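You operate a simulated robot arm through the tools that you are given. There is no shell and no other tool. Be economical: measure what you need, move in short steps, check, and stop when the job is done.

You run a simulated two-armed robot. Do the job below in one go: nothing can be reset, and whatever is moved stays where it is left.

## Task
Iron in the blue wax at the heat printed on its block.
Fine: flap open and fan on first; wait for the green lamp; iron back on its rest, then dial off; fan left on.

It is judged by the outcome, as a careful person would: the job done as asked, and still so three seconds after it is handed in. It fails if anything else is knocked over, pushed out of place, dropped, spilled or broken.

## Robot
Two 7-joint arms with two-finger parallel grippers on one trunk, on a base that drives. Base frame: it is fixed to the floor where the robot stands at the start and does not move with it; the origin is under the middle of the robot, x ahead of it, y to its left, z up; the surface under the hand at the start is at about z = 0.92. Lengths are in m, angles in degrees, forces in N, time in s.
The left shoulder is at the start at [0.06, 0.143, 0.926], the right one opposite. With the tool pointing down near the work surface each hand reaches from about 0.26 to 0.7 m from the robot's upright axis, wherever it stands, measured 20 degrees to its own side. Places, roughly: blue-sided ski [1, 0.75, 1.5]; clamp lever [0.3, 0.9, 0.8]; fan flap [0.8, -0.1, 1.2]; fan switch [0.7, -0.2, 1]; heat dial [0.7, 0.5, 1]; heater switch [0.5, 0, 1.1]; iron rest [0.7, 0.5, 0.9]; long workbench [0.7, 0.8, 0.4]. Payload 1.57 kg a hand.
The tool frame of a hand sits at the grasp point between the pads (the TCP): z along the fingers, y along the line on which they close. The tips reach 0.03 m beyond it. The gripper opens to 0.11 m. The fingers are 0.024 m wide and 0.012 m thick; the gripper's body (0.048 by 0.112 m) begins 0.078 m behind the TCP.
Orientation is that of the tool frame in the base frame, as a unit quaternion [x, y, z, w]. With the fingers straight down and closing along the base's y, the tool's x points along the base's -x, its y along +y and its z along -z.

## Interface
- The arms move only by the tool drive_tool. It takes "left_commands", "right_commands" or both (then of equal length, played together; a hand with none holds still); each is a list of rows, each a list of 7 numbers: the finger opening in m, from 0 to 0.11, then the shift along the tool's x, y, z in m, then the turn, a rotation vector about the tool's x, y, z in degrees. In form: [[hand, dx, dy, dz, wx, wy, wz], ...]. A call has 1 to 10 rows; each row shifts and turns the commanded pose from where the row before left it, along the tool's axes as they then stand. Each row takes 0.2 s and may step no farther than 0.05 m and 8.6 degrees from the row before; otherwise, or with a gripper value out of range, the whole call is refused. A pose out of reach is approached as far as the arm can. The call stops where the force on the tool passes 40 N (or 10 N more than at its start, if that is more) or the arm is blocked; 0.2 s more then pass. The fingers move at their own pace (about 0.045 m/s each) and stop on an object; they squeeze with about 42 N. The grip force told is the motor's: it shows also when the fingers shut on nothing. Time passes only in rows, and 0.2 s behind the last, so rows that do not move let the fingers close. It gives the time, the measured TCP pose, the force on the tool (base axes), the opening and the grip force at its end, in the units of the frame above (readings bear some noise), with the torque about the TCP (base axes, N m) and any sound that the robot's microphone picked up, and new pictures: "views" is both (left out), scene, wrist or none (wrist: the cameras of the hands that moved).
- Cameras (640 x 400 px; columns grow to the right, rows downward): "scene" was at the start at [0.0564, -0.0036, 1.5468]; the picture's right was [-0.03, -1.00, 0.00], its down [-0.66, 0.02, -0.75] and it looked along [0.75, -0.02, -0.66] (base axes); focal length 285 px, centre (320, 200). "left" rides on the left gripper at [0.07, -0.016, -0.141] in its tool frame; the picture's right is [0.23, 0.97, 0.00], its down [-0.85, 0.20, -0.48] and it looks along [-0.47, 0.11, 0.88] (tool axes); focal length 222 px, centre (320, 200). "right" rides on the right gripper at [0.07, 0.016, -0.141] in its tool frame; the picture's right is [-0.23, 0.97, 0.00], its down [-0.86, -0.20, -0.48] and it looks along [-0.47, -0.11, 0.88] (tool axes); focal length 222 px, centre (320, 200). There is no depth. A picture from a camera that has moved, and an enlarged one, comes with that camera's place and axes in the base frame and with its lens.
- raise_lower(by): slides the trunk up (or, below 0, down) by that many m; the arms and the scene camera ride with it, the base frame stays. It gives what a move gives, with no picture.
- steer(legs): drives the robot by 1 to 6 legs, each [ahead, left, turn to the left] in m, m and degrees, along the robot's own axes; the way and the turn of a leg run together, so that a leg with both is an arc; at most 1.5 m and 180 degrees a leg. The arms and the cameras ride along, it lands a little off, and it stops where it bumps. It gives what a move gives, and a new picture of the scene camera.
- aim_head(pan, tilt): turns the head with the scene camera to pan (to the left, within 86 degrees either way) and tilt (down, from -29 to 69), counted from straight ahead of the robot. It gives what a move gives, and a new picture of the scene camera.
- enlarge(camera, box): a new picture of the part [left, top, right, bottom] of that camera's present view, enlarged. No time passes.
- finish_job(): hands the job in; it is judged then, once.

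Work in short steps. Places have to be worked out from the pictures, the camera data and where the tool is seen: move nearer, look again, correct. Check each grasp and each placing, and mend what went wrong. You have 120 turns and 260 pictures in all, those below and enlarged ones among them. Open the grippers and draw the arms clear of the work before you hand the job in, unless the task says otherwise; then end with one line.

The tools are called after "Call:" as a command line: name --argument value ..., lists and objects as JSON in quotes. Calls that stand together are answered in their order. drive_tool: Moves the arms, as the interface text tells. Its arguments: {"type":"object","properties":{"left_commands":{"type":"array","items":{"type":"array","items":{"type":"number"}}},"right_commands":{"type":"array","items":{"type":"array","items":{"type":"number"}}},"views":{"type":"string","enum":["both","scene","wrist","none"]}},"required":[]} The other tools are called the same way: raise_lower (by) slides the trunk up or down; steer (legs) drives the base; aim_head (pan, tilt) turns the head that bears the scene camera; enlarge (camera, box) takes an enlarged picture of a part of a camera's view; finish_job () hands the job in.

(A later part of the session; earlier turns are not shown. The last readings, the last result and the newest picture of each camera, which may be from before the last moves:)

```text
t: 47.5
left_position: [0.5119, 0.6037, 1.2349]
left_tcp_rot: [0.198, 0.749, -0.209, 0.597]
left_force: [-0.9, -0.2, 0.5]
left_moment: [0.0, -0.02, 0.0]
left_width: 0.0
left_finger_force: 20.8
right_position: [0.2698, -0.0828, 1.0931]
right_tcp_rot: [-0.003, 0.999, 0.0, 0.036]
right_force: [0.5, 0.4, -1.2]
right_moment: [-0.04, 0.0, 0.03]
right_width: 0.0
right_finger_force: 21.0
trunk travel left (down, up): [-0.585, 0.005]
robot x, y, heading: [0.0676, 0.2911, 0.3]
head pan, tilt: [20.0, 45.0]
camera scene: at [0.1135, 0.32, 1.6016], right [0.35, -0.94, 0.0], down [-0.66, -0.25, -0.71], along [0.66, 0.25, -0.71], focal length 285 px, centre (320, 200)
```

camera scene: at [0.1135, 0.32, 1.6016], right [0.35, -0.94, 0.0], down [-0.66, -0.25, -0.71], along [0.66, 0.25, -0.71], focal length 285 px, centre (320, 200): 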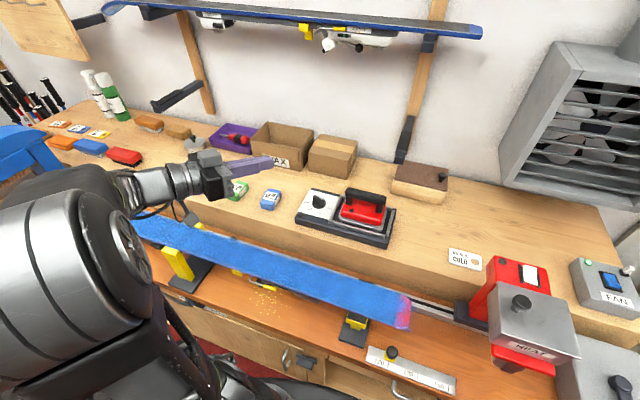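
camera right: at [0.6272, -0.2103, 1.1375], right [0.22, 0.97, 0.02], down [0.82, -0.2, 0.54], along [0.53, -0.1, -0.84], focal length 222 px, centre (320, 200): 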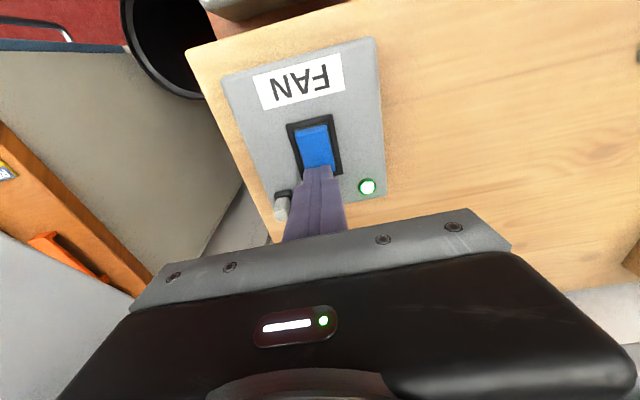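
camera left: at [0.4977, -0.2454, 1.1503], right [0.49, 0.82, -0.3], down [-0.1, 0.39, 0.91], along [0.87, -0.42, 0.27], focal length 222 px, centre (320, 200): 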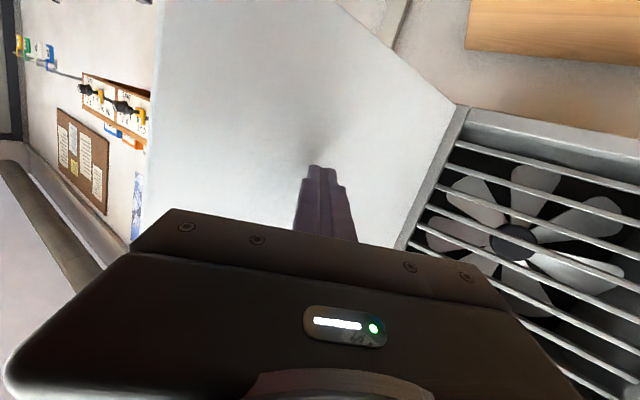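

Zoom in on the dial/iron to read the dial positions.

Call:
enlarge --camera "scene" --box '[290, 175, 402, 245]'

Call:
enlarge --camera "scene" --box '[120, 200, 440, 400]'

```text
5.71 times, centred on (346, 210) of scene
camera zoom: at [0.1135, 0.32, 1.6016], right [0.35, -0.94, 0.0], down [-0.66, -0.25, -0.71], along [0.66, 0.25, -0.71], focal length 1627 px, centre (171, 143)
```

zoom: 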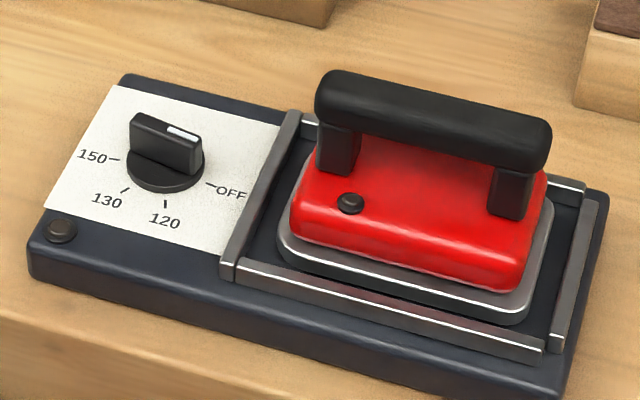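

```text
2.00 times, centred on (280, 300) of scene
camera zoom: at [0.1135, 0.32, 1.6016], right [0.35, -0.94, 0.0], down [-0.66, -0.25, -0.71], along [0.66, 0.25, -0.71], focal length 569 px, centre (400, 0)
```

zoom: 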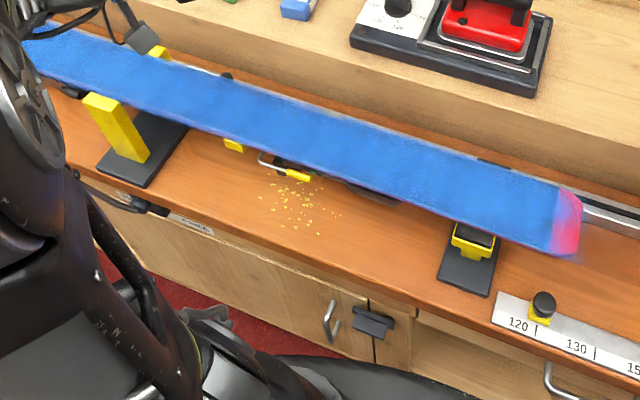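

Dial marks: OFF at −y, 120, 130, then 150 at +y, i.e. a half turn clockwise from above. I turn the left hand to point down over the area and open it.

Call:
drive_tool --left_commands '[[0.06, 0, 0, 0, -2.63, 7.48, -2.48], [0.06, 0, 0, 0, -2.63, 7.48, -2.48], [0.06, 0, 0, 0, -2.63, 7.48, -2.48], [0.06, 0, 0, 0, -2.63, 7.48, -2.48], [0.06, 0, 0, 0, -2.63, 7.48, -2.48], [0.06, 0, 0, 0, -2.63, 7.48, -2.48], [0.06, 0, 0, 0, -2.63, 7.48, -2.48], [0.06, 0, 0, 0, -2.63, 7.48, -2.48], [0.06, 0, 0, 0, -2.63, 7.48, -2.48], [0.06, 0, 0, 0, -2.63, 7.48, -2.48]]' --views "none"

Call:
drive_tool --left_commands '[[0.06, 0, 0, 0, 0, 0, -8.5], [0.06, 0, 0, 0, 0, 0, -8.5], [0.06, 0, 0, 0, 0, 0, -8.5], [0.06, 0, 0, 0, 0, 0, -8.5], [0.06, 0, 0, 0, 0, 0, -8.5], [0.06, 0, 0, 0, 0, 0, -8.5], [0.06, 0, 0, 0, 0, 0, -8.5], [0.06, 0, 0, 0, 0, 0, -8.5], [0.06, 0, 0, 0, 0, 0, -8.5], [0.06, 0, 0, 0, 0, 0, -8.5]]' --views "both"

```text
t: 49.7
left_position: [0.5253, 0.604, 1.2234]
left_tcp_rot: [0.024, 0.997, -0.021, 0.069]
left_force: [-1.0, -0.4, -0.5]
left_moment: [0.08, -0.03, 0.02]
left_width: 0.0599
left_finger_force: 0.1
left hand out of reach, approached as far as the arm can: row 9, 10
right_position: [0.2683, -0.085, 1.0937]
right_tcp_rot: [-0.003, 0.999, 0.002, 0.037]
right_force: [-0.6, -0.4, 0.1]
right_moment: [0.06, -0.01, -0.01]
right_width: 0.0
right_finger_force: 21.5
trunk travel left (down, up): [-0.585, 0.005]
robot x, y, heading: [0.0648, 0.2925, 0.3]
head pan, tilt: [20.0, 45.0]
```

```text
t: 51.9
left_position: [0.5242, 0.605, 1.2211]
left_tcp_rot: [-0.657, 0.751, -0.063, 0.034]
left_force: [-0.5, 0.2, -0.1]
left_moment: [0.01, 0.0, 0.02]
left_width: 0.0602
left_finger_force: 0.0
right_position: [0.2698, -0.0828, 1.0941]
right_tcp_rot: [-0.002, 0.999, 0.0, 0.036]
right_force: [-0.7, -0.2, -0.3]
right_moment: [-0.01, 0.01, -0.01]
right_width: 0.0
right_finger_force: 21.3
trunk travel left (down, up): [-0.585, 0.005]
robot x, y, heading: [0.0636, 0.2932, 0.2]
head pan, tilt: [20.0, 45.0]
camera scene: at [0.1135, 0.32, 1.6015], right [0.35, -0.94, 0.0], down [-0.66, -0.25, -0.71], along [0.66, 0.25, -0.71], focal length 285 px, centre (320, 200)
camera left: at [0.5115, 0.5438, 1.3661], right [-0.99, -0.1, -0.13], down [-0.15, 0.9, 0.42], along [0.07, 0.43, -0.9], focal length 222 px, centre (320, 200)
```

scene: 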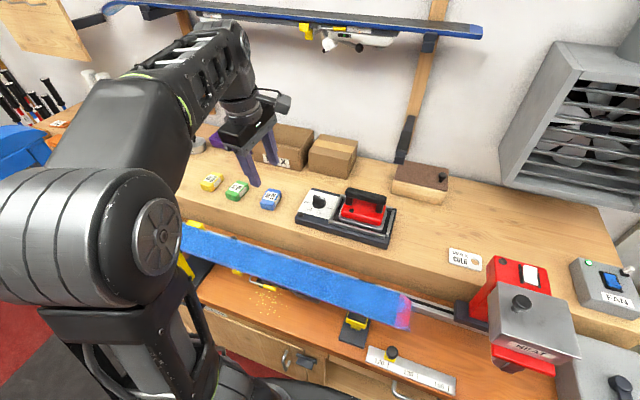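
left: 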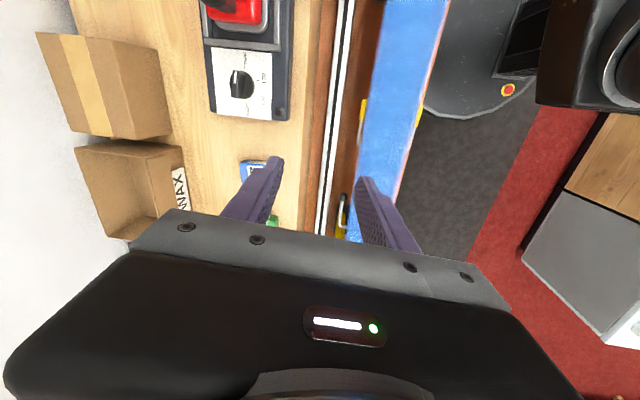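

Dial at ≈[0.688, 0.54]. Drive ahead 5 cm, level the hand and move above the dial.

Call:
steer --legs '[[0.05, 0, 0]]'

Call:
drive_tool --left_commands '[[0.06, 0, 0, 0.02, -3.9, -1.2, -3.8], [0.06, 0, 0, 0.03, -3.9, -1.2, -3.8], [0.06, 0.02, -0.03, 0.03, 0, 0, 0], [0.06, 0.02, -0.03, 0.03, 0, 0, 0], [0.06, 0.02, -0.03, 0.02, 0, 0, 0], [0.06, 0.007, -0.02, 0.01, 0, 0, 0]]' --views "both"

```text
t: 52.8
left_position: [0.5486, 0.6057, 1.2222]
left_tcp_rot: [-0.657, 0.751, -0.063, 0.035]
left_force: [0.0, -0.1, 0.7]
left_moment: [-0.01, 0.01, 0.03]
left_width: 0.0597
left_finger_force: 0.0
right_position: [0.2922, -0.0822, 1.0935]
right_tcp_rot: [-0.003, 0.999, 0.0, 0.036]
right_force: [0.2, -0.1, -0.2]
right_moment: [0.01, 0.01, 0.03]
right_width: 0.0001
right_finger_force: 20.4
trunk travel left (down, up): [-0.585, 0.005]
robot x, y, heading: [0.0893, 0.2947, 0.2]
head pan, tilt: [20.0, 45.0]
stopped in leg 1: the robot was blocked; the commanded pose is now the measured one
camera scene: at [0.1368, 0.3204, 1.6015], right [0.35, -0.94, 0.0], down [-0.66, -0.25, -0.71], along [0.66, 0.25, -0.71], focal length 285 px, centre (320, 200)
```

scene: 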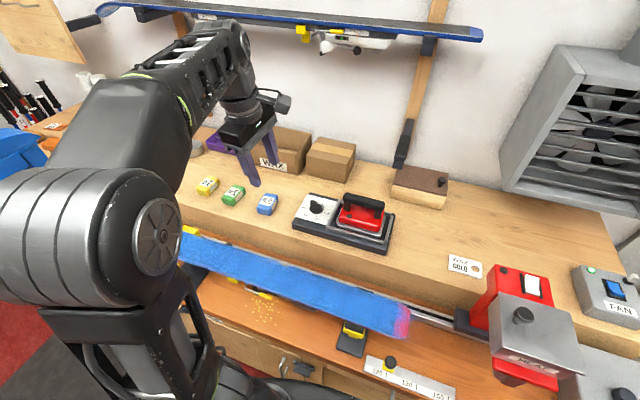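

```text
t: 54.2
left_position: [0.6776, 0.5771, 1.0758]
left_tcp_rot: [0.707, -0.707, 0.0, -0.002]
left_force: [0.2, -0.2, 0.3]
left_moment: [0.02, 0.01, 0.0]
left_width: 0.0605
left_finger_force: 0.1
left hand out of reach, approached as far as the arm can: row 1, 2
right_position: [0.2933, -0.0824, 1.0941]
right_tcp_rot: [-0.003, 0.999, 0.001, 0.036]
right_force: [0.9, -0.1, -0.7]
right_moment: [0.02, 0.0, -0.05]
right_width: 0.0001
right_finger_force: 20.8
trunk travel left (down, up): [-0.585, 0.005]
robot x, y, heading: [0.0902, 0.2928, 0.4]
head pan, tilt: [20.0, 45.0]
camera scene: at [0.1377, 0.3205, 1.6015], right [0.35, -0.94, 0.0], down [-0.66, -0.25, -0.71], along [0.66, 0.25, -0.71], focal length 285 px, centre (320, 200)
camera left: at [0.6919, 0.5097, 1.2173], right [-0.97, -0.23, 0.0], down [-0.2, 0.85, 0.48], along [-0.11, 0.47, -0.88], focal length 222 px, centre (320, 200)
```

scene: 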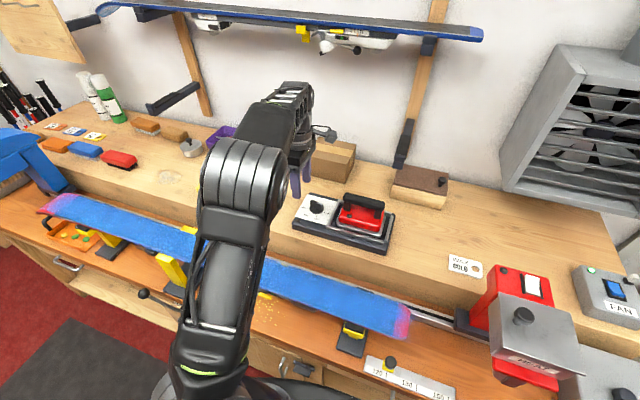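
left: 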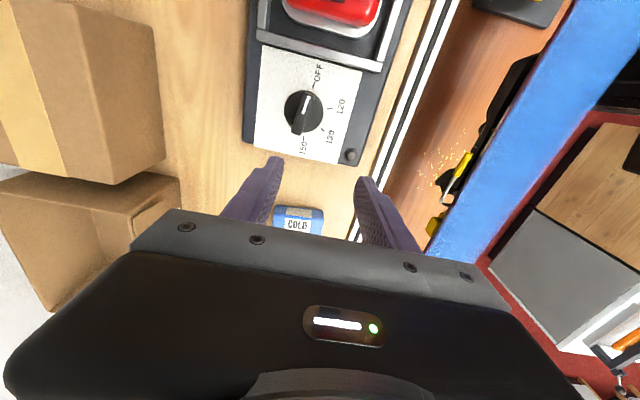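

The hand is level. Zooming the wrist view of the dial for the angles.

Call:
enlarge --camera "left" --box '[235, 40, 395, 180]'

```text
2.86 times, centred on (315, 110) of left
camera zoom: at [0.6919, 0.5097, 1.2173], right [-0.97, -0.23, 0.0], down [-0.2, 0.85, 0.48], along [-0.11, 0.47, -0.88], focal length 635 px, centre (334, 457)
```

zoom: 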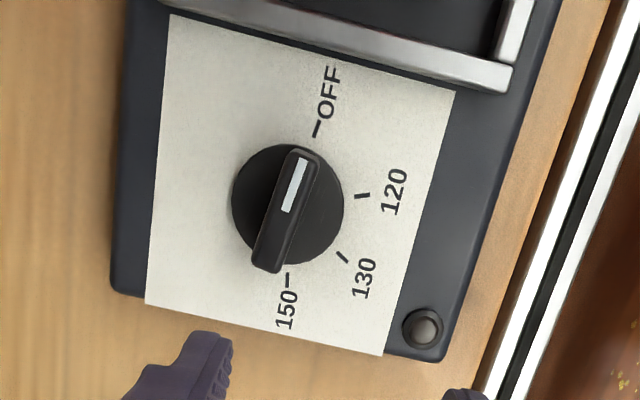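

Ticks: OFF −100°, 120 −160°, 130 −209°, 150 −259°: a turn of about 159° clockwise. Position over the dial and descend.

Call:
drive_tool --left_commands '[[0.05, 0.017, -0.011, 0.02, 0, 0, 0], [0.05, 0.017, -0.011, 0.02, 0, 0, 0], [0.05, 0, 0, 0.01, 0, 0, 4.5], [0.05, 0, 0, 0.01, 0, 0, 4.5]]' --views "both"

Call:
enlarge --camera "scene" --box '[270, 150, 402, 250]'

```text
t: 55.2
left_position: [0.6999, 0.5424, 1.0171]
left_tcp_rot: [-0.649, 0.761, 0.001, 0.002]
left_force: [0.3, -1.1, 0.3]
left_moment: [0.02, 0.01, -0.01]
left_width: 0.05
left_finger_force: 0.2
right_position: [0.2922, -0.0811, 1.0941]
right_tcp_rot: [-0.003, 0.999, 0.001, 0.035]
right_force: [1.1, -0.3, 0.4]
right_moment: [-0.03, -0.02, 0.0]
right_width: 0.0003
right_finger_force: 21.3
trunk travel left (down, up): [-0.585, 0.005]
robot x, y, heading: [0.0887, 0.2956, 0.2]
head pan, tilt: [20.0, 45.0]
camera scene: at [0.1372, 0.3202, 1.6015], right [0.35, -0.94, 0.0], down [-0.66, -0.25, -0.71], along [0.66, 0.25, -0.71], focal length 285 px, centre (320, 200)
camera left: at [0.704, 0.4725, 1.1587], right [-1.0, -0.07, 0.0], down [-0.06, 0.88, 0.48], along [-0.03, 0.48, -0.88], focal length 222 px, centre (320, 200)
```

scene: 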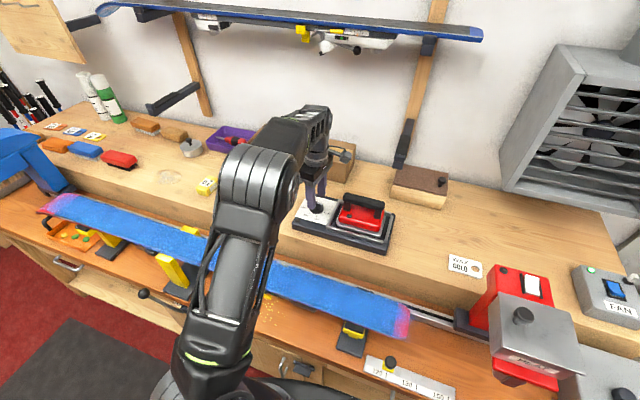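
left: 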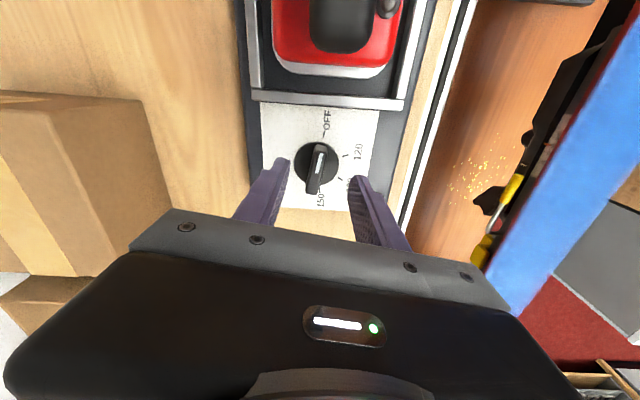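

```text
4.00 times, centred on (336, 200) of scene
camera zoom: at [0.1372, 0.3202, 1.6015], right [0.35, -0.94, 0.0], down [-0.66, -0.25, -0.71], along [0.66, 0.25, -0.71], focal length 1139 px, centre (256, 200)
```

zoom: 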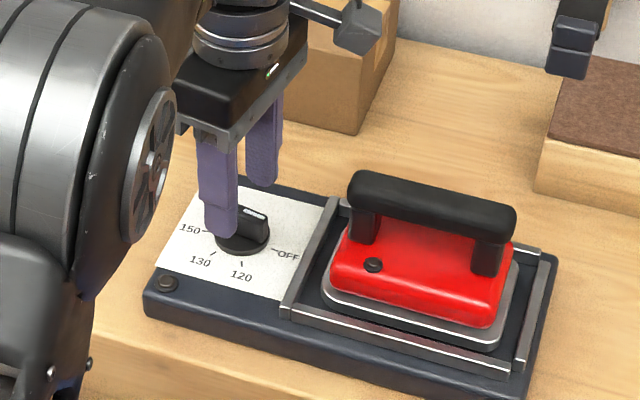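

Aligned over the knob. Descend 3.5 cm and close on the bar.

Call:
drive_tool --left_commands '[[0.05, 0, 0, 0.012, 0, 0, 0], [0.05, 0, 0, 0.012, 0, 0, 0], [0.05, 0, 0, 0.008, 0, 0, 0], [0, 0, 0, 0, 0, 0, 0], [0, 0, 0, 0, 0, 0, 0], [0, 0, 0, 0, 0, 0, 0]]' --views "both"

Call:
enlarge --camera "scene" --box '[270, 150, 402, 250]'

```text
t: 56.6
left_position: [0.7048, 0.5427, 0.9862]
left_tcp_rot: [-0.649, 0.761, -0.003, 0.003]
left_force: [13.1, 0.9, 0.4]
left_moment: [-0.22, 0.22, -0.32]
left_width: 0.0123
left_finger_force: 19.2
right_position: [0.2938, -0.082, 1.0944]
right_tcp_rot: [-0.003, 0.999, 0.001, 0.035]
right_force: [-0.1, -0.3, 0.4]
right_moment: [-0.01, 0.01, -0.02]
right_width: 0.0
right_finger_force: 21.4
trunk travel left (down, up): [-0.585, 0.005]
robot x, y, heading: [0.0867, 0.2932, 0.4]
head pan, tilt: [20.0, 45.0]
camera scene: at [0.1395, 0.3203, 1.6015], right [0.35, -0.94, 0.0], down [-0.66, -0.25, -0.71], along [0.66, 0.25, -0.71], focal length 285 px, centre (320, 200)
camera left: at [0.7066, 0.4731, 1.1274], right [-1.0, -0.07, -0.01], down [-0.06, 0.88, 0.48], along [-0.03, 0.48, -0.88], focal length 222 px, centre (320, 200)
```

scene: 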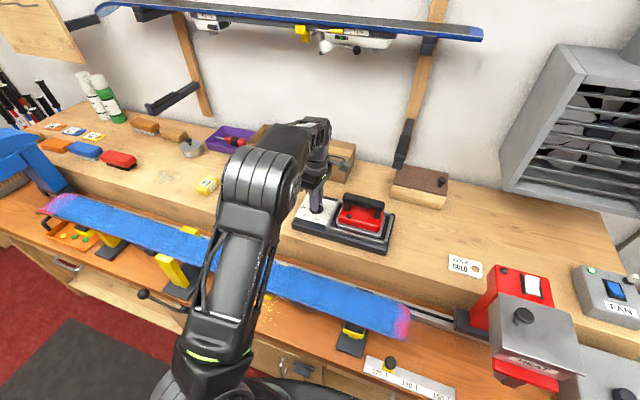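
left: 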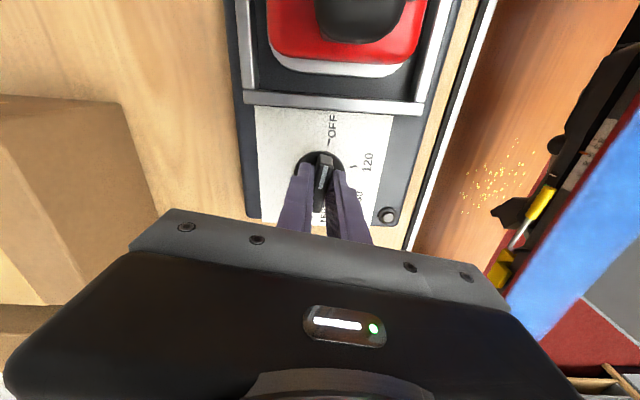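

```text
4.00 times, centred on (336, 200) of scene
camera zoom: at [0.1395, 0.3203, 1.6015], right [0.35, -0.94, 0.0], down [-0.66, -0.25, -0.71], along [0.66, 0.25, -0.71], focal length 1139 px, centre (256, 200)
```

zoom: 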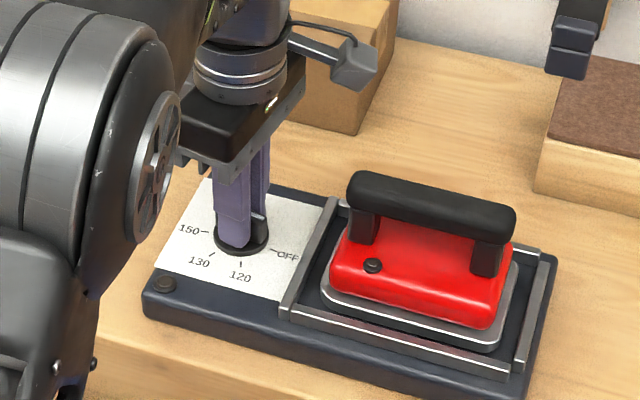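

Gripped (12 mm bar), with 13 N pushing +x, so I shift 5 mm to centre, then turn 60° clockwise as a first part.

Call:
drive_tool --left_commands '[[0, 0, -0.006, 0, 0, 0, 0], [0, 0, 0, 0, 0, 0, 8], [0, 0, 0, 0, 0, 0, 8], [0, 0, 0, 0, 0, 0, 8], [0, 0, 0, 0, 0, 0, 8], [0, 0, 0, 0, 0, 0, 8], [0, 0, 0, 0, 0, 0, 8], [0, 0, 0, 0, 0, 0, 8]]' --views "both"

```text
t: 58.4
left_position: [0.7028, 0.5437, 0.986]
left_tcp_rot: [-0.215, 0.977, 0.001, 0.0]
left_force: [-24.3, 5.0, -11.3]
left_moment: [-0.08, -0.2, 0.01]
left_width: 0.012
left_finger_force: 28.8
right_position: [0.29, -0.0806, 1.0951]
right_tcp_rot: [-0.002, 0.999, 0.001, 0.036]
right_force: [0.5, -0.2, 0.7]
right_moment: [-0.01, 0.02, 0.0]
right_width: 0.0002
right_finger_force: 20.9
trunk travel left (down, up): [-0.585, 0.005]
robot x, y, heading: [0.0892, 0.2914, 0.1]
head pan, tilt: [20.0, 45.0]
camera scene: at [0.1345, 0.3216, 1.6014], right [0.35, -0.94, 0.0], down [-0.66, -0.25, -0.71], along [0.66, 0.25, -0.71], focal length 285 px, centre (320, 200)
camera left: at [0.6458, 0.501, 1.1276], right [-0.62, 0.79, 0.0], down [0.69, 0.54, 0.48], along [0.38, 0.3, -0.88], focal length 222 px, centre (320, 200)
```

scene: 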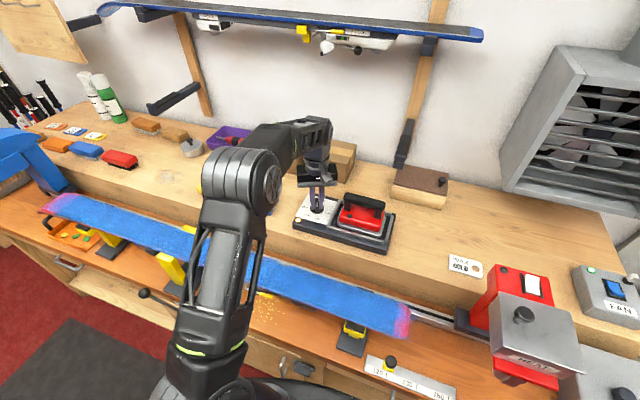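
left: 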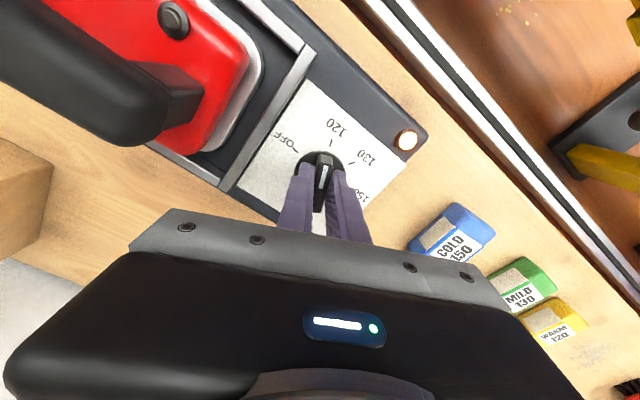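

Amber lamp is lit; the turn works. Relieve the −24 N by shifting −x 6 mm, then turn another 72°.

Call:
drive_tool --left_commands '[[0, 0.0055, 0.0025, 0, 0, 0, 0], [0, 0, 0, 0, 0, 0, 8], [0, 0, 0, 0, 0, 0, 8], [0, 0, 0, 0, 0, 0, 8], [0, 0, 0, 0, 0, 0, 8], [0, 0, 0, 0, 0, 0, 8], [0, 0, 0, 0, 0, 0, 8], [0, 0, 0, 0, 0, 0, 8], [0, 0, 0, 0, 0, 0, 8], [0, 0, 0, 0, 0, 0, 8]]' --views "both"

Call:
enlarge --camera "left" --box '[240, 60, 440, 260]'

```text
t: 60.6
left_position: [0.7024, 0.5447, 0.9863]
left_tcp_rot: [0.399, 0.917, 0.002, 0.002]
left_force: [16.4, 18.1, 2.2]
left_moment: [-0.81, -0.47, 0.03]
left_width: 0.0117
left_finger_force: 29.1
right_position: [0.2945, -0.0812, 1.0938]
right_tcp_rot: [-0.002, 0.999, 0.0, 0.034]
right_force: [-0.4, -0.1, 0.0]
right_moment: [0.01, 0.03, -0.03]
right_width: 0.0
right_finger_force: 21.1
trunk travel left (down, up): [-0.585, 0.005]
robot x, y, heading: [0.0846, 0.2953, 0.5]
head pan, tilt: [20.0, 45.0]
camera scene: at [0.1393, 0.3233, 1.6015], right [0.35, -0.94, 0.0], down [-0.66, -0.25, -0.71], along [0.66, 0.24, -0.71], focal length 285 px, centre (320, 200)
camera left: at [0.6418, 0.5862, 1.1274], right [0.56, 0.83, 0.0], down [0.73, -0.49, 0.48], along [0.4, -0.27, -0.88], focal length 222 px, centre (320, 200)
```

scene: 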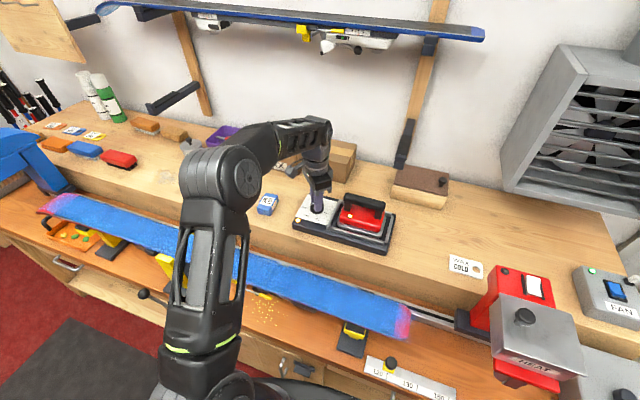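
left: 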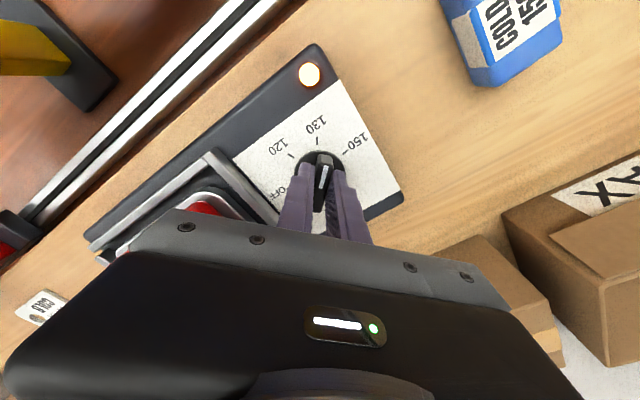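

```text
2.00 times, centred on (340, 160) of left
camera zoom: at [0.6418, 0.5862, 1.1274], right [0.56, 0.83, 0.0], down [0.73, -0.49, 0.48], along [0.4, -0.27, -0.88], focal length 444 px, centre (280, 280)
```

zoom: 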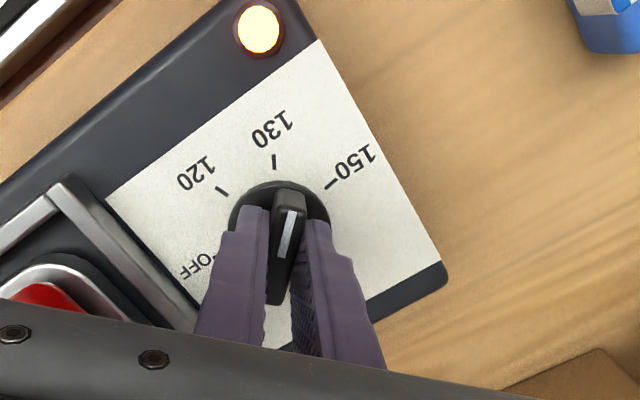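

Pointer is ~32° short of 150. Relieve side force by 4 mm and turn 32° more.

Call:
drive_tool --left_commands '[[0, 0, 0.004, 0, 0, 0, 0], [0, 0, 0, 0, 0, 0, 8], [0, 0, 0, 0, 0, 0, 8], [0, 0, 0, 0, 0, 0, 8], [0, 0, 0, 0, 0, 0, 8]]' --views "wrist"

Call:
enlarge --camera "left" --box '[240, 60, 440, 260]'

```text
t: 61.8
left_position: [0.7034, 0.5456, 0.9864]
left_tcp_rot: [0.637, 0.771, 0.002, 0.001]
left_force: [11.0, 9.8, 7.9]
left_moment: [-0.77, 0.18, 0.01]
left_width: 0.0118
left_finger_force: 29.1
right_position: [0.2922, -0.0816, 1.0937]
right_tcp_rot: [-0.002, 0.999, 0.001, 0.035]
right_force: [-1.2, -0.3, -0.5]
right_moment: [-0.02, -0.03, 0.0]
right_width: 0.0
right_finger_force: 21.4
trunk travel left (down, up): [-0.585, 0.005]
robot x, y, heading: [0.0911, 0.2931, 0.2]
head pan, tilt: [20.0, 45.0]
camera left: at [0.673, 0.612, 1.1277], right [0.91, 0.41, 0.0], down [0.36, -0.8, 0.48], along [0.2, -0.44, -0.88], focal length 222 px, centre (320, 200)
```

left: 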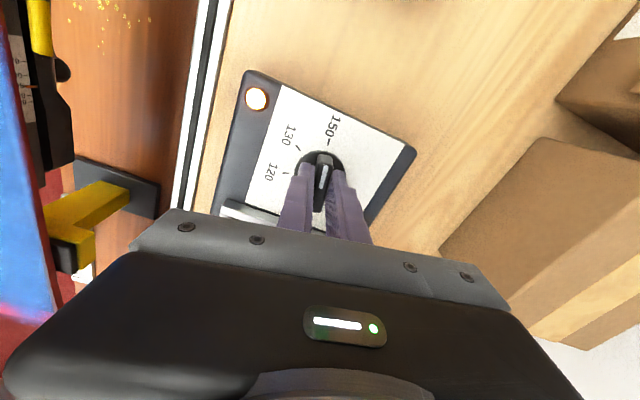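

```text
2.00 times, centred on (340, 160) of left
camera zoom: at [0.673, 0.612, 1.1277], right [0.91, 0.41, 0.0], down [0.36, -0.8, 0.48], along [0.2, -0.44, -0.88], focal length 444 px, centre (280, 280)
```

zoom: 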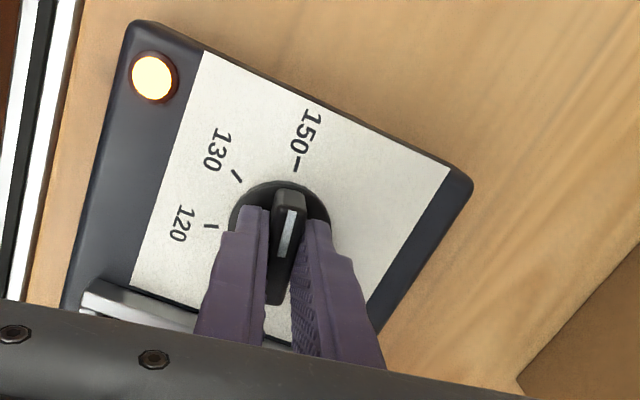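

Pointer is on 150. Release and rise to check.

Call:
drive_tool --left_commands '[[0.05, 0, 0, 0, 0, 0, 0], [0.05, 0, 0, 0, 0, 0, 0], [0.06, 0, 0, -0.03, 0, 0, 0], [0.08, 0, 0, -0.04, 0, 0, 0], [0.1, 0, 0, -0.04, 0, 0, 5.5], [0.1, 0, 0, -0.03, 0, 0, 5.5]]' --views "both"

Call:
enlarge --camera "left" --box '[180, 40, 380, 165]'

```text
t: 63.2
left_position: [0.7013, 0.5459, 1.0969]
left_tcp_rot: [0.684, 0.729, 0.001, 0.003]
left_force: [-0.1, 0.8, 0.8]
left_moment: [-0.1, 0.03, 0.03]
left_width: 0.0998
left_finger_force: 0.0
left hand out of reach, approached as far as the arm can: row 5, 6
right_position: [0.2929, -0.08, 1.0946]
right_tcp_rot: [-0.003, 0.999, 0.0, 0.036]
right_force: [0.4, 1.0, -0.2]
right_moment: [-0.05, 0.02, -0.02]
right_width: 0.0001
right_finger_force: 21.4
trunk travel left (down, up): [-0.585, 0.005]
robot x, y, heading: [0.0905, 0.2965, 0.4]
head pan, tilt: [20.0, 45.0]
camera scene: at [0.1371, 0.324, 1.6015], right [0.35, -0.94, 0.0], down [-0.66, -0.25, -0.71], along [0.66, 0.24, -0.71], focal length 285 px, centre (320, 200)
camera left: at [0.6793, 0.6168, 1.2379], right [0.96, 0.29, 0.0], down [0.25, -0.84, 0.48], along [0.14, -0.46, -0.88], focal length 222 px, centre (320, 200)
```

scene: 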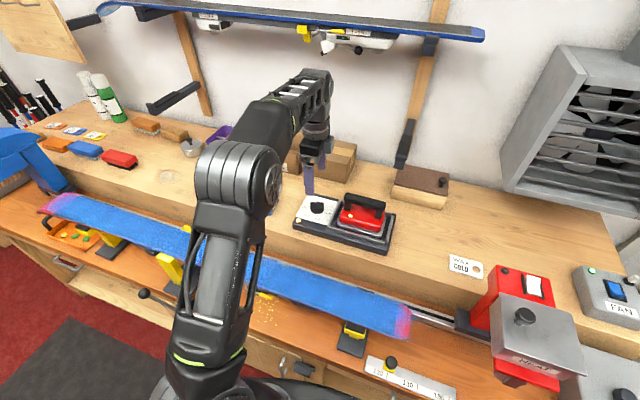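
left: 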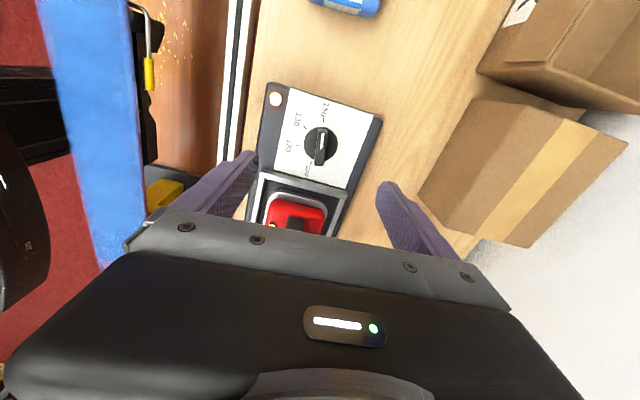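

```text
3.20 times, centred on (280, 102) of left
camera zoom: at [0.6793, 0.6168, 1.2379], right [0.96, 0.29, 0.0], down [0.25, -0.84, 0.48], along [0.14, -0.46, -0.88], focal length 711 px, centre (448, 512)
```

zoom: 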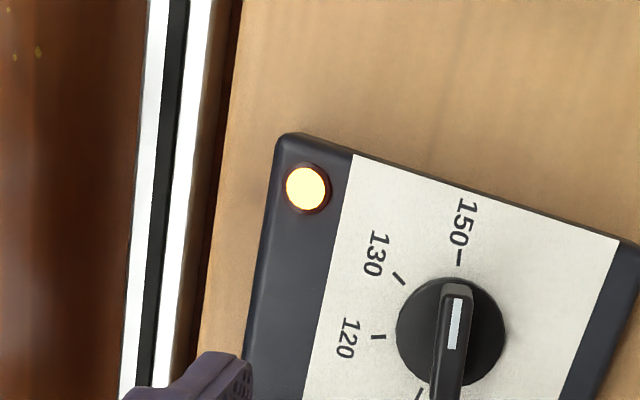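

Dial is set to 150, amber lamp heating. Meanwhile move above the iron handle and look.

Call:
drive_tool --left_commands '[[0.1, -0.045, 0.003, -0.01, 0, 0, 3.5], [0.1, -0.045, 0.003, -0.01, 0, 0, 0], [0.1, -0.03, 0.003, 0, 0, 0, 0], [0.1, 0, 0, 0, 0, 0, 0]]' --views "both"

Call:
enlarge --camera "scene" --box '[270, 140, 430, 260]'

```text
t: 64.2
left_position: [0.7059, 0.5019, 1.0986]
left_tcp_rot: [0.706, 0.708, 0.005, 0.004]
left_force: [0.8, 0.5, 0.5]
left_moment: [-0.01, 0.01, 0.02]
left_width: 0.1
left_finger_force: 0.0
left hand out of reach, approached as far as the arm can: row 1, 2
right_position: [0.2927, -0.0823, 1.0942]
right_tcp_rot: [-0.002, 0.999, 0.001, 0.036]
right_force: [0.7, 0.5, -0.4]
right_moment: [-0.02, -0.01, -0.02]
right_width: 0.0002
right_finger_force: 21.2
trunk travel left (down, up): [-0.585, 0.005]
robot x, y, heading: [0.0887, 0.2947, 0.5]
head pan, tilt: [20.0, 45.0]
camera scene: at [0.1371, 0.3212, 1.6015], right [0.35, -0.94, 0.0], down [-0.66, -0.25, -0.71], along [0.66, 0.25, -0.71], focal length 285 px, centre (320, 200)
camera left: at [0.6861, 0.5743, 1.2407], right [0.97, 0.23, 0.01], down [0.2, -0.86, 0.48], along [0.12, -0.46, -0.88], focal length 222 px, centre (320, 200)
```

scene: 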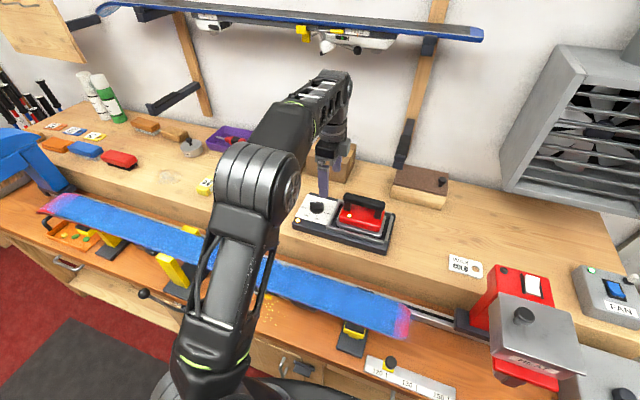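
left: 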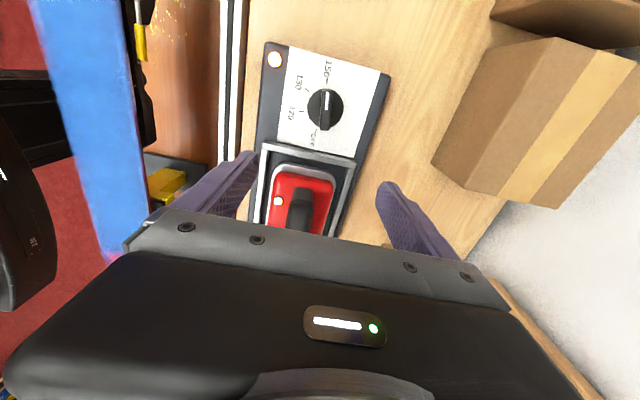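

```text
3.33 times, centred on (350, 200) of scene
camera zoom: at [0.1371, 0.3212, 1.6015], right [0.35, -0.94, 0.0], down [-0.66, -0.25, -0.71], along [0.66, 0.25, -0.71], focal length 949 px, centre (220, 200)
```

zoom: 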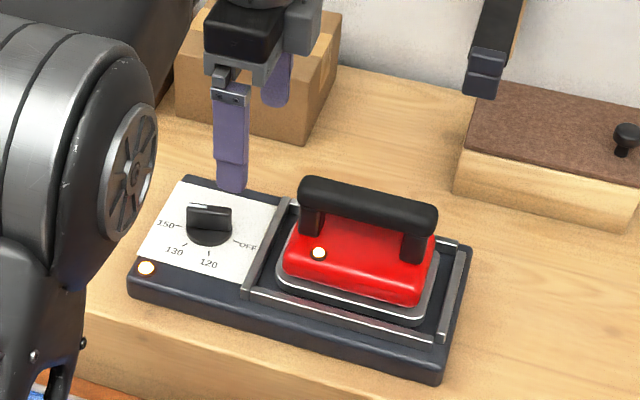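

Both lamps amber. Handle centre ≈[0.70, 0.40, 1.035], along y. Move over it at slightly lower height.

Call:
drive_tool --left_commands '[[0.1, -0.03, -0.002, 0.015, 0, 0, 0], [0.1, -0.035, -0.002, 0.0, 0, 0, 0], [0.1, -0.035, 0, 0, 0, 0, 0], [0.1, 0, 0, 0, 0, 0, 0]]' --views "both"

Call:
enlarge --camera "scene" --box '[270, 140, 430, 260]'

```text
t: 65.2
left_position: [0.7014, 0.4009, 1.0832]
left_tcp_rot: [0.707, 0.708, 0.002, 0.001]
left_force: [0.0, 0.2, -0.5]
left_moment: [-0.03, -0.01, -0.02]
left_width: 0.0999
left_finger_force: 0.1
right_position: [0.2914, -0.0818, 1.0936]
right_tcp_rot: [-0.002, 0.999, 0.002, 0.036]
right_force: [-0.2, -0.5, 0.0]
right_moment: [-0.03, 0.0, 0.0]
right_width: 0.0002
right_finger_force: 21.4
trunk travel left (down, up): [-0.585, 0.005]
robot x, y, heading: [0.0869, 0.2928, 0.3]
head pan, tilt: [20.0, 45.0]
camera scene: at [0.1369, 0.3207, 1.6015], right [0.35, -0.94, 0.0], down [-0.66, -0.25, -0.71], along [0.66, 0.25, -0.71], focal length 285 px, centre (320, 200)
camera left: at [0.6835, 0.4725, 1.2252], right [0.97, 0.23, 0.01], down [0.2, -0.86, 0.48], along [0.11, -0.46, -0.88], focal length 222 px, centre (320, 200)
```

scene: 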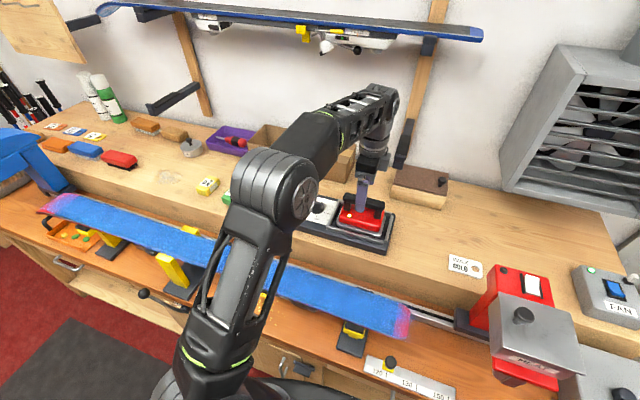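
left: 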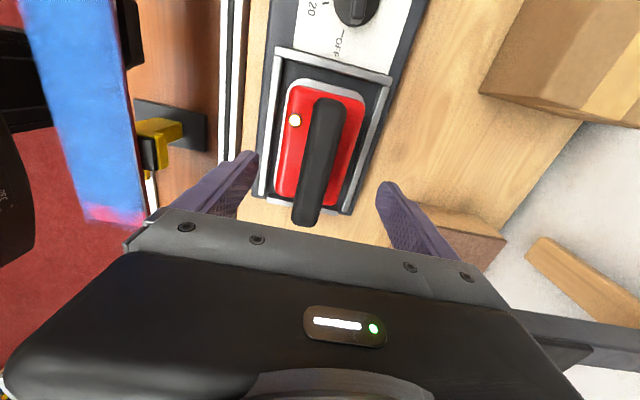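

```text
3.33 times, centred on (350, 200) of scene
camera zoom: at [0.1369, 0.3207, 1.6015], right [0.35, -0.94, 0.0], down [-0.66, -0.25, -0.71], along [0.66, 0.25, -0.71], focal length 949 px, centre (220, 200)
```

zoom: 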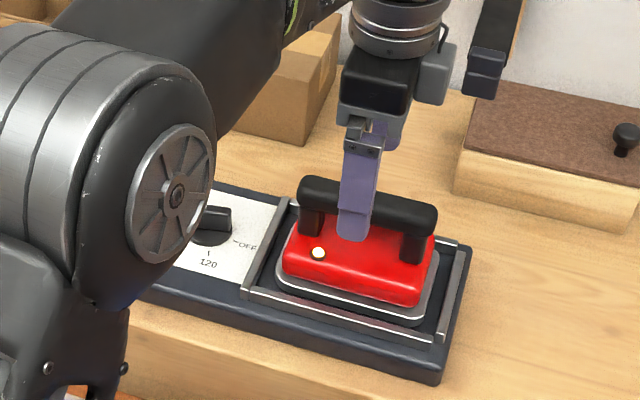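

Aligned with the handle. Lower to z≈1.035 and close gently on the handle while waiting for the lamp.

Call:
drive_tool --left_commands '[[0.1, 0.0, -0.003, 0.015, 0, 0, 0], [0.1, 0, 0, 0.015, 0, 0, 0], [0.1, 0, 0, 0.01, 0, 0, 0], [0.1, 0, 0, 0.008, 0, 0, 0]]' --views "wrist"

Call:
enlarge --camera "scene" --box '[270, 140, 430, 260]'

```text
t: 66.2
left_position: [0.6995, 0.4009, 1.035]
left_tcp_rot: [0.706, 0.708, 0.003, 0.001]
left_force: [-1.0, -0.7, 0.3]
left_moment: [0.03, 0.01, 0.0]
left_width: 0.0999
left_finger_force: 0.1
right_position: [0.2928, -0.0836, 1.094]
right_tcp_rot: [-0.002, 0.999, 0.002, 0.036]
right_force: [0.3, -0.2, 0.3]
right_moment: [-0.02, 0.01, 0.0]
right_width: 0.0
right_finger_force: 21.5
trunk travel left (down, up): [-0.585, 0.005]
robot x, y, heading: [0.0868, 0.2934, 0.4]
head pan, tilt: [20.0, 45.0]
camera left: at [0.6816, 0.4715, 1.1766], right [0.97, 0.23, 0.01], down [0.2, -0.86, 0.48], along [0.11, -0.46, -0.88], focal length 222 px, centre (320, 200)
```

left: 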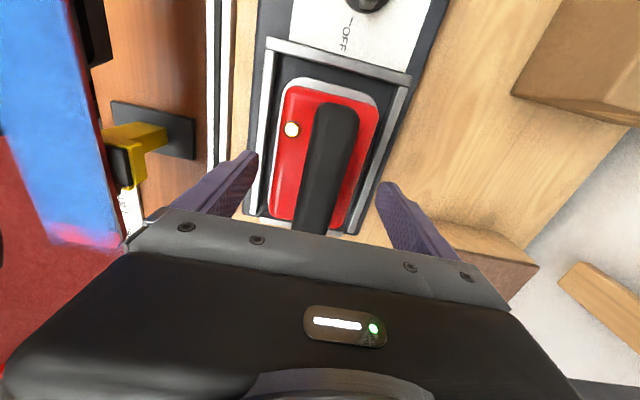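

```text
3.33 times, centred on (350, 200) of scene
camera zoom: at [0.1372, 0.3203, 1.6016], right [0.35, -0.94, 0.0], down [-0.66, -0.25, -0.71], along [0.66, 0.25, -0.71], focal length 949 px, centre (220, 200)
```

zoom: 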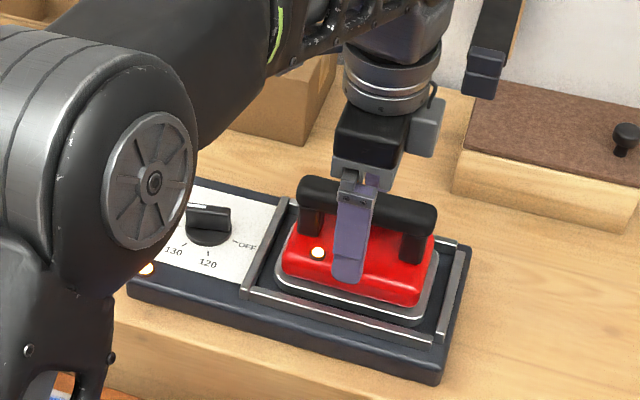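

Fingers straddle the handle. Close on it slowly and keep waiting.

Call:
drive_tool --left_commands '[[0.05, 0, 0, 0, 0, 0, 0], [0.05, 0, 0, 0, 0, 0, 0], [0.05, 0, 0, 0, 0, 0, 0], [0.0, 0, 0, 0, 0, 0, 0], [0.0, 0, 0, 0, 0, 0, 0], [0.0, 0, 0, 0, 0, 0, 0], [0.0, 0, 0, 0, 0, 0, 0]]' --views "wrist"

Call:
enlarge --camera "scene" --box '[270, 140, 430, 260]'

```text
t: 67.8
left_position: [0.6992, 0.4, 1.0355]
left_tcp_rot: [0.706, 0.708, 0.003, 0.001]
left_force: [-1.8, -0.3, 1.0]
left_moment: [-0.03, 0.42, -0.07]
left_width: 0.027
left_finger_force: 37.5
right_position: [0.2915, -0.0828, 1.0945]
right_tcp_rot: [-0.004, 0.999, 0.001, 0.036]
right_force: [0.8, 0.1, -0.4]
right_moment: [-0.01, 0.0, 0.01]
right_width: 0.0
right_finger_force: 20.5
trunk travel left (down, up): [-0.585, 0.005]
robot x, y, heading: [0.0892, 0.2933, 0.3]
head pan, tilt: [20.0, 45.0]
camera left: at [0.6811, 0.4714, 1.1768], right [0.97, 0.23, 0.0], down [0.2, -0.86, 0.48], along [0.11, -0.46, -0.88], focal length 222 px, centre (320, 200)
```

left: 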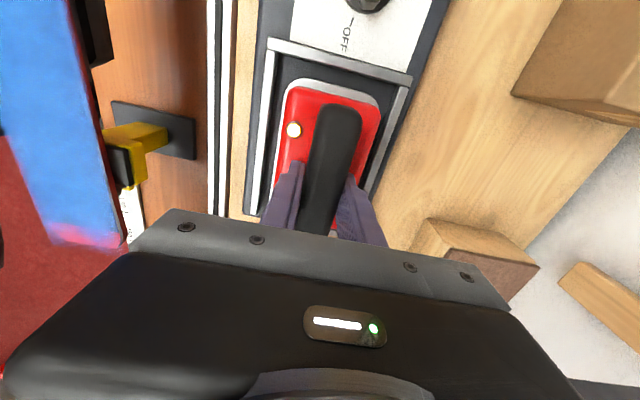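

```text
3.33 times, centred on (350, 200) of scene
camera zoom: at [0.1367, 0.3202, 1.6016], right [0.35, -0.94, 0.0], down [-0.66, -0.25, -0.71], along [0.66, 0.25, -0.71], focal length 949 px, centre (220, 200)
```

zoom: 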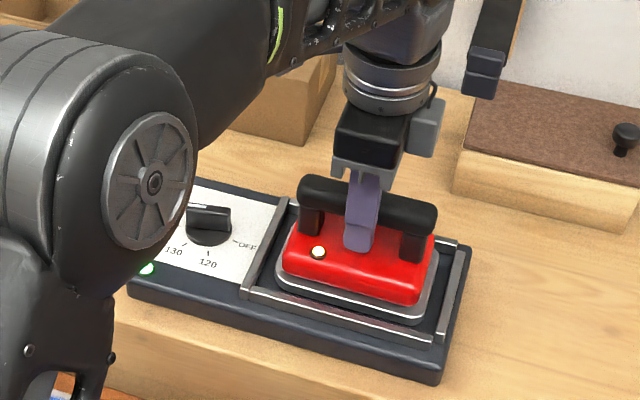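

Grip 27 mm on the handle, and the rest's lamp is green. Check it and the iron's own lamp close up.

Call:
enlarge --camera "scene" --box '[295, 195, 365, 235]'

Call:
enlarge --camera "left" --box '[250, 80, 400, 180]'

```text
9.14 times, centred on (330, 215) of scene
camera zoom: at [0.1367, 0.3202, 1.6016], right [0.35, -0.94, 0.0], down [-0.66, -0.25, -0.71], along [0.66, 0.25, -0.71], focal length 2603 px, centre (229, 63)
```

zoom: 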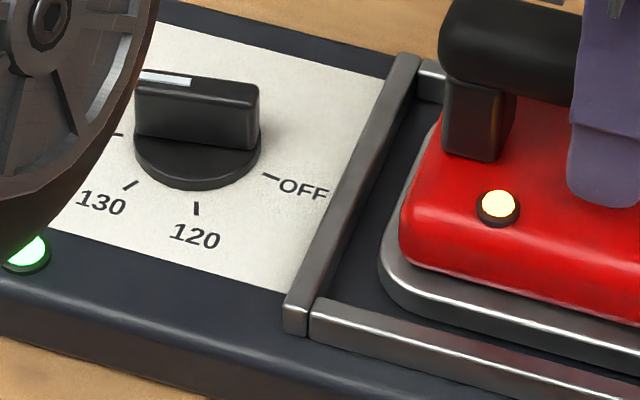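

```text
4.00 times, centred on (325, 130) of left
camera zoom: at [0.6811, 0.4714, 1.1768], right [0.97, 0.23, 0.0], down [0.2, -0.86, 0.48], along [0.11, -0.46, -0.88], focal length 888 px, centre (300, 480)
```

zoom: 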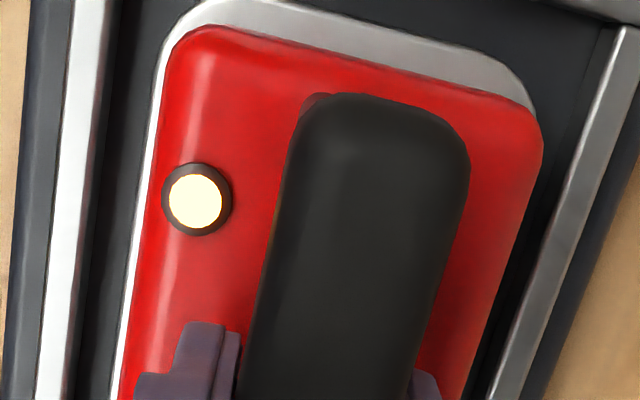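

The rest lamp is green: iron is ready. Lift it straight up and bring it over the ski.

Call:
drive_tool --left_commands '[[0, 0, 0, -0.015, 0, 0, 0], [0, 0, 0, -0.025, 0, 0, 0], [0, 0, 0, -0.025, 0, 0, 0], [0, -0.01, -0.03, -0.005, 0, 0, 0], [0, -0.015, -0.04, -0.005, 0, 0, 0], [0, -0.015, -0.04, 0, 0, 0, 0], [0, -0.015, -0.04, 0, 0, 0, 0], [0, -0.015, -0.04, 0, 0, 0, 0], [0, -0.015, -0.035, 0, 0, 0, 0], [0, -0.015, -0.02, 0, 0, 0, 0]]' --views "both"

```text
t: 70.0
left_position: [0.4531, 0.3008, 1.0966]
left_tcp_rot: [0.707, 0.707, 0.003, 0.001]
left_force: [0.7, -0.1, -6.8]
left_moment: [-0.03, 0.01, 0.03]
left_width: 0.0267
left_finger_force: 37.9
left hand out of reach, approached as far as the arm can: row 3
right_position: [0.2914, -0.0829, 1.0939]
right_tcp_rot: [-0.002, 0.999, 0.002, 0.036]
right_force: [0.1, 0.6, 0.0]
right_moment: [0.02, -0.01, -0.04]
right_width: 0.0
right_finger_force: 21.1
trunk travel left (down, up): [-0.585, 0.005]
robot x, y, heading: [0.0896, 0.289, 0.6]
head pan, tilt: [20.0, 45.0]
camera scene: at [0.1371, 0.3198, 1.6015], right [0.35, -0.94, 0.0], down [-0.66, -0.25, -0.71], along [0.66, 0.25, -0.71], focal length 285 px, centre (320, 200)
camera left: at [0.4355, 0.3721, 1.2381], right [0.97, 0.23, 0.01], down [0.2, -0.86, 0.48], along [0.11, -0.46, -0.88], focal length 222 px, centre (320, 200)
```

scene: 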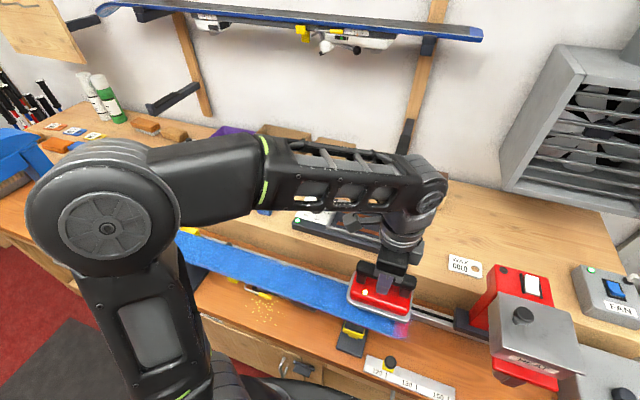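
left: 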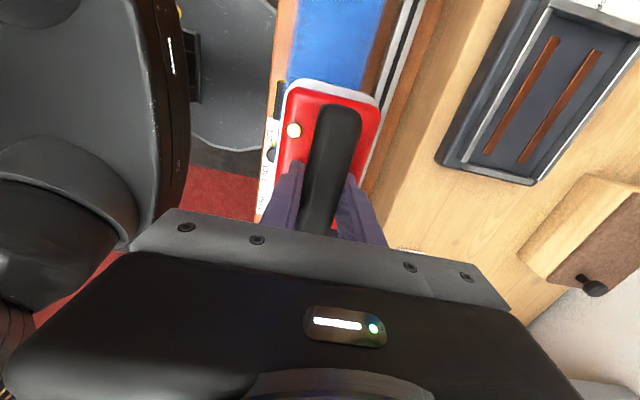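

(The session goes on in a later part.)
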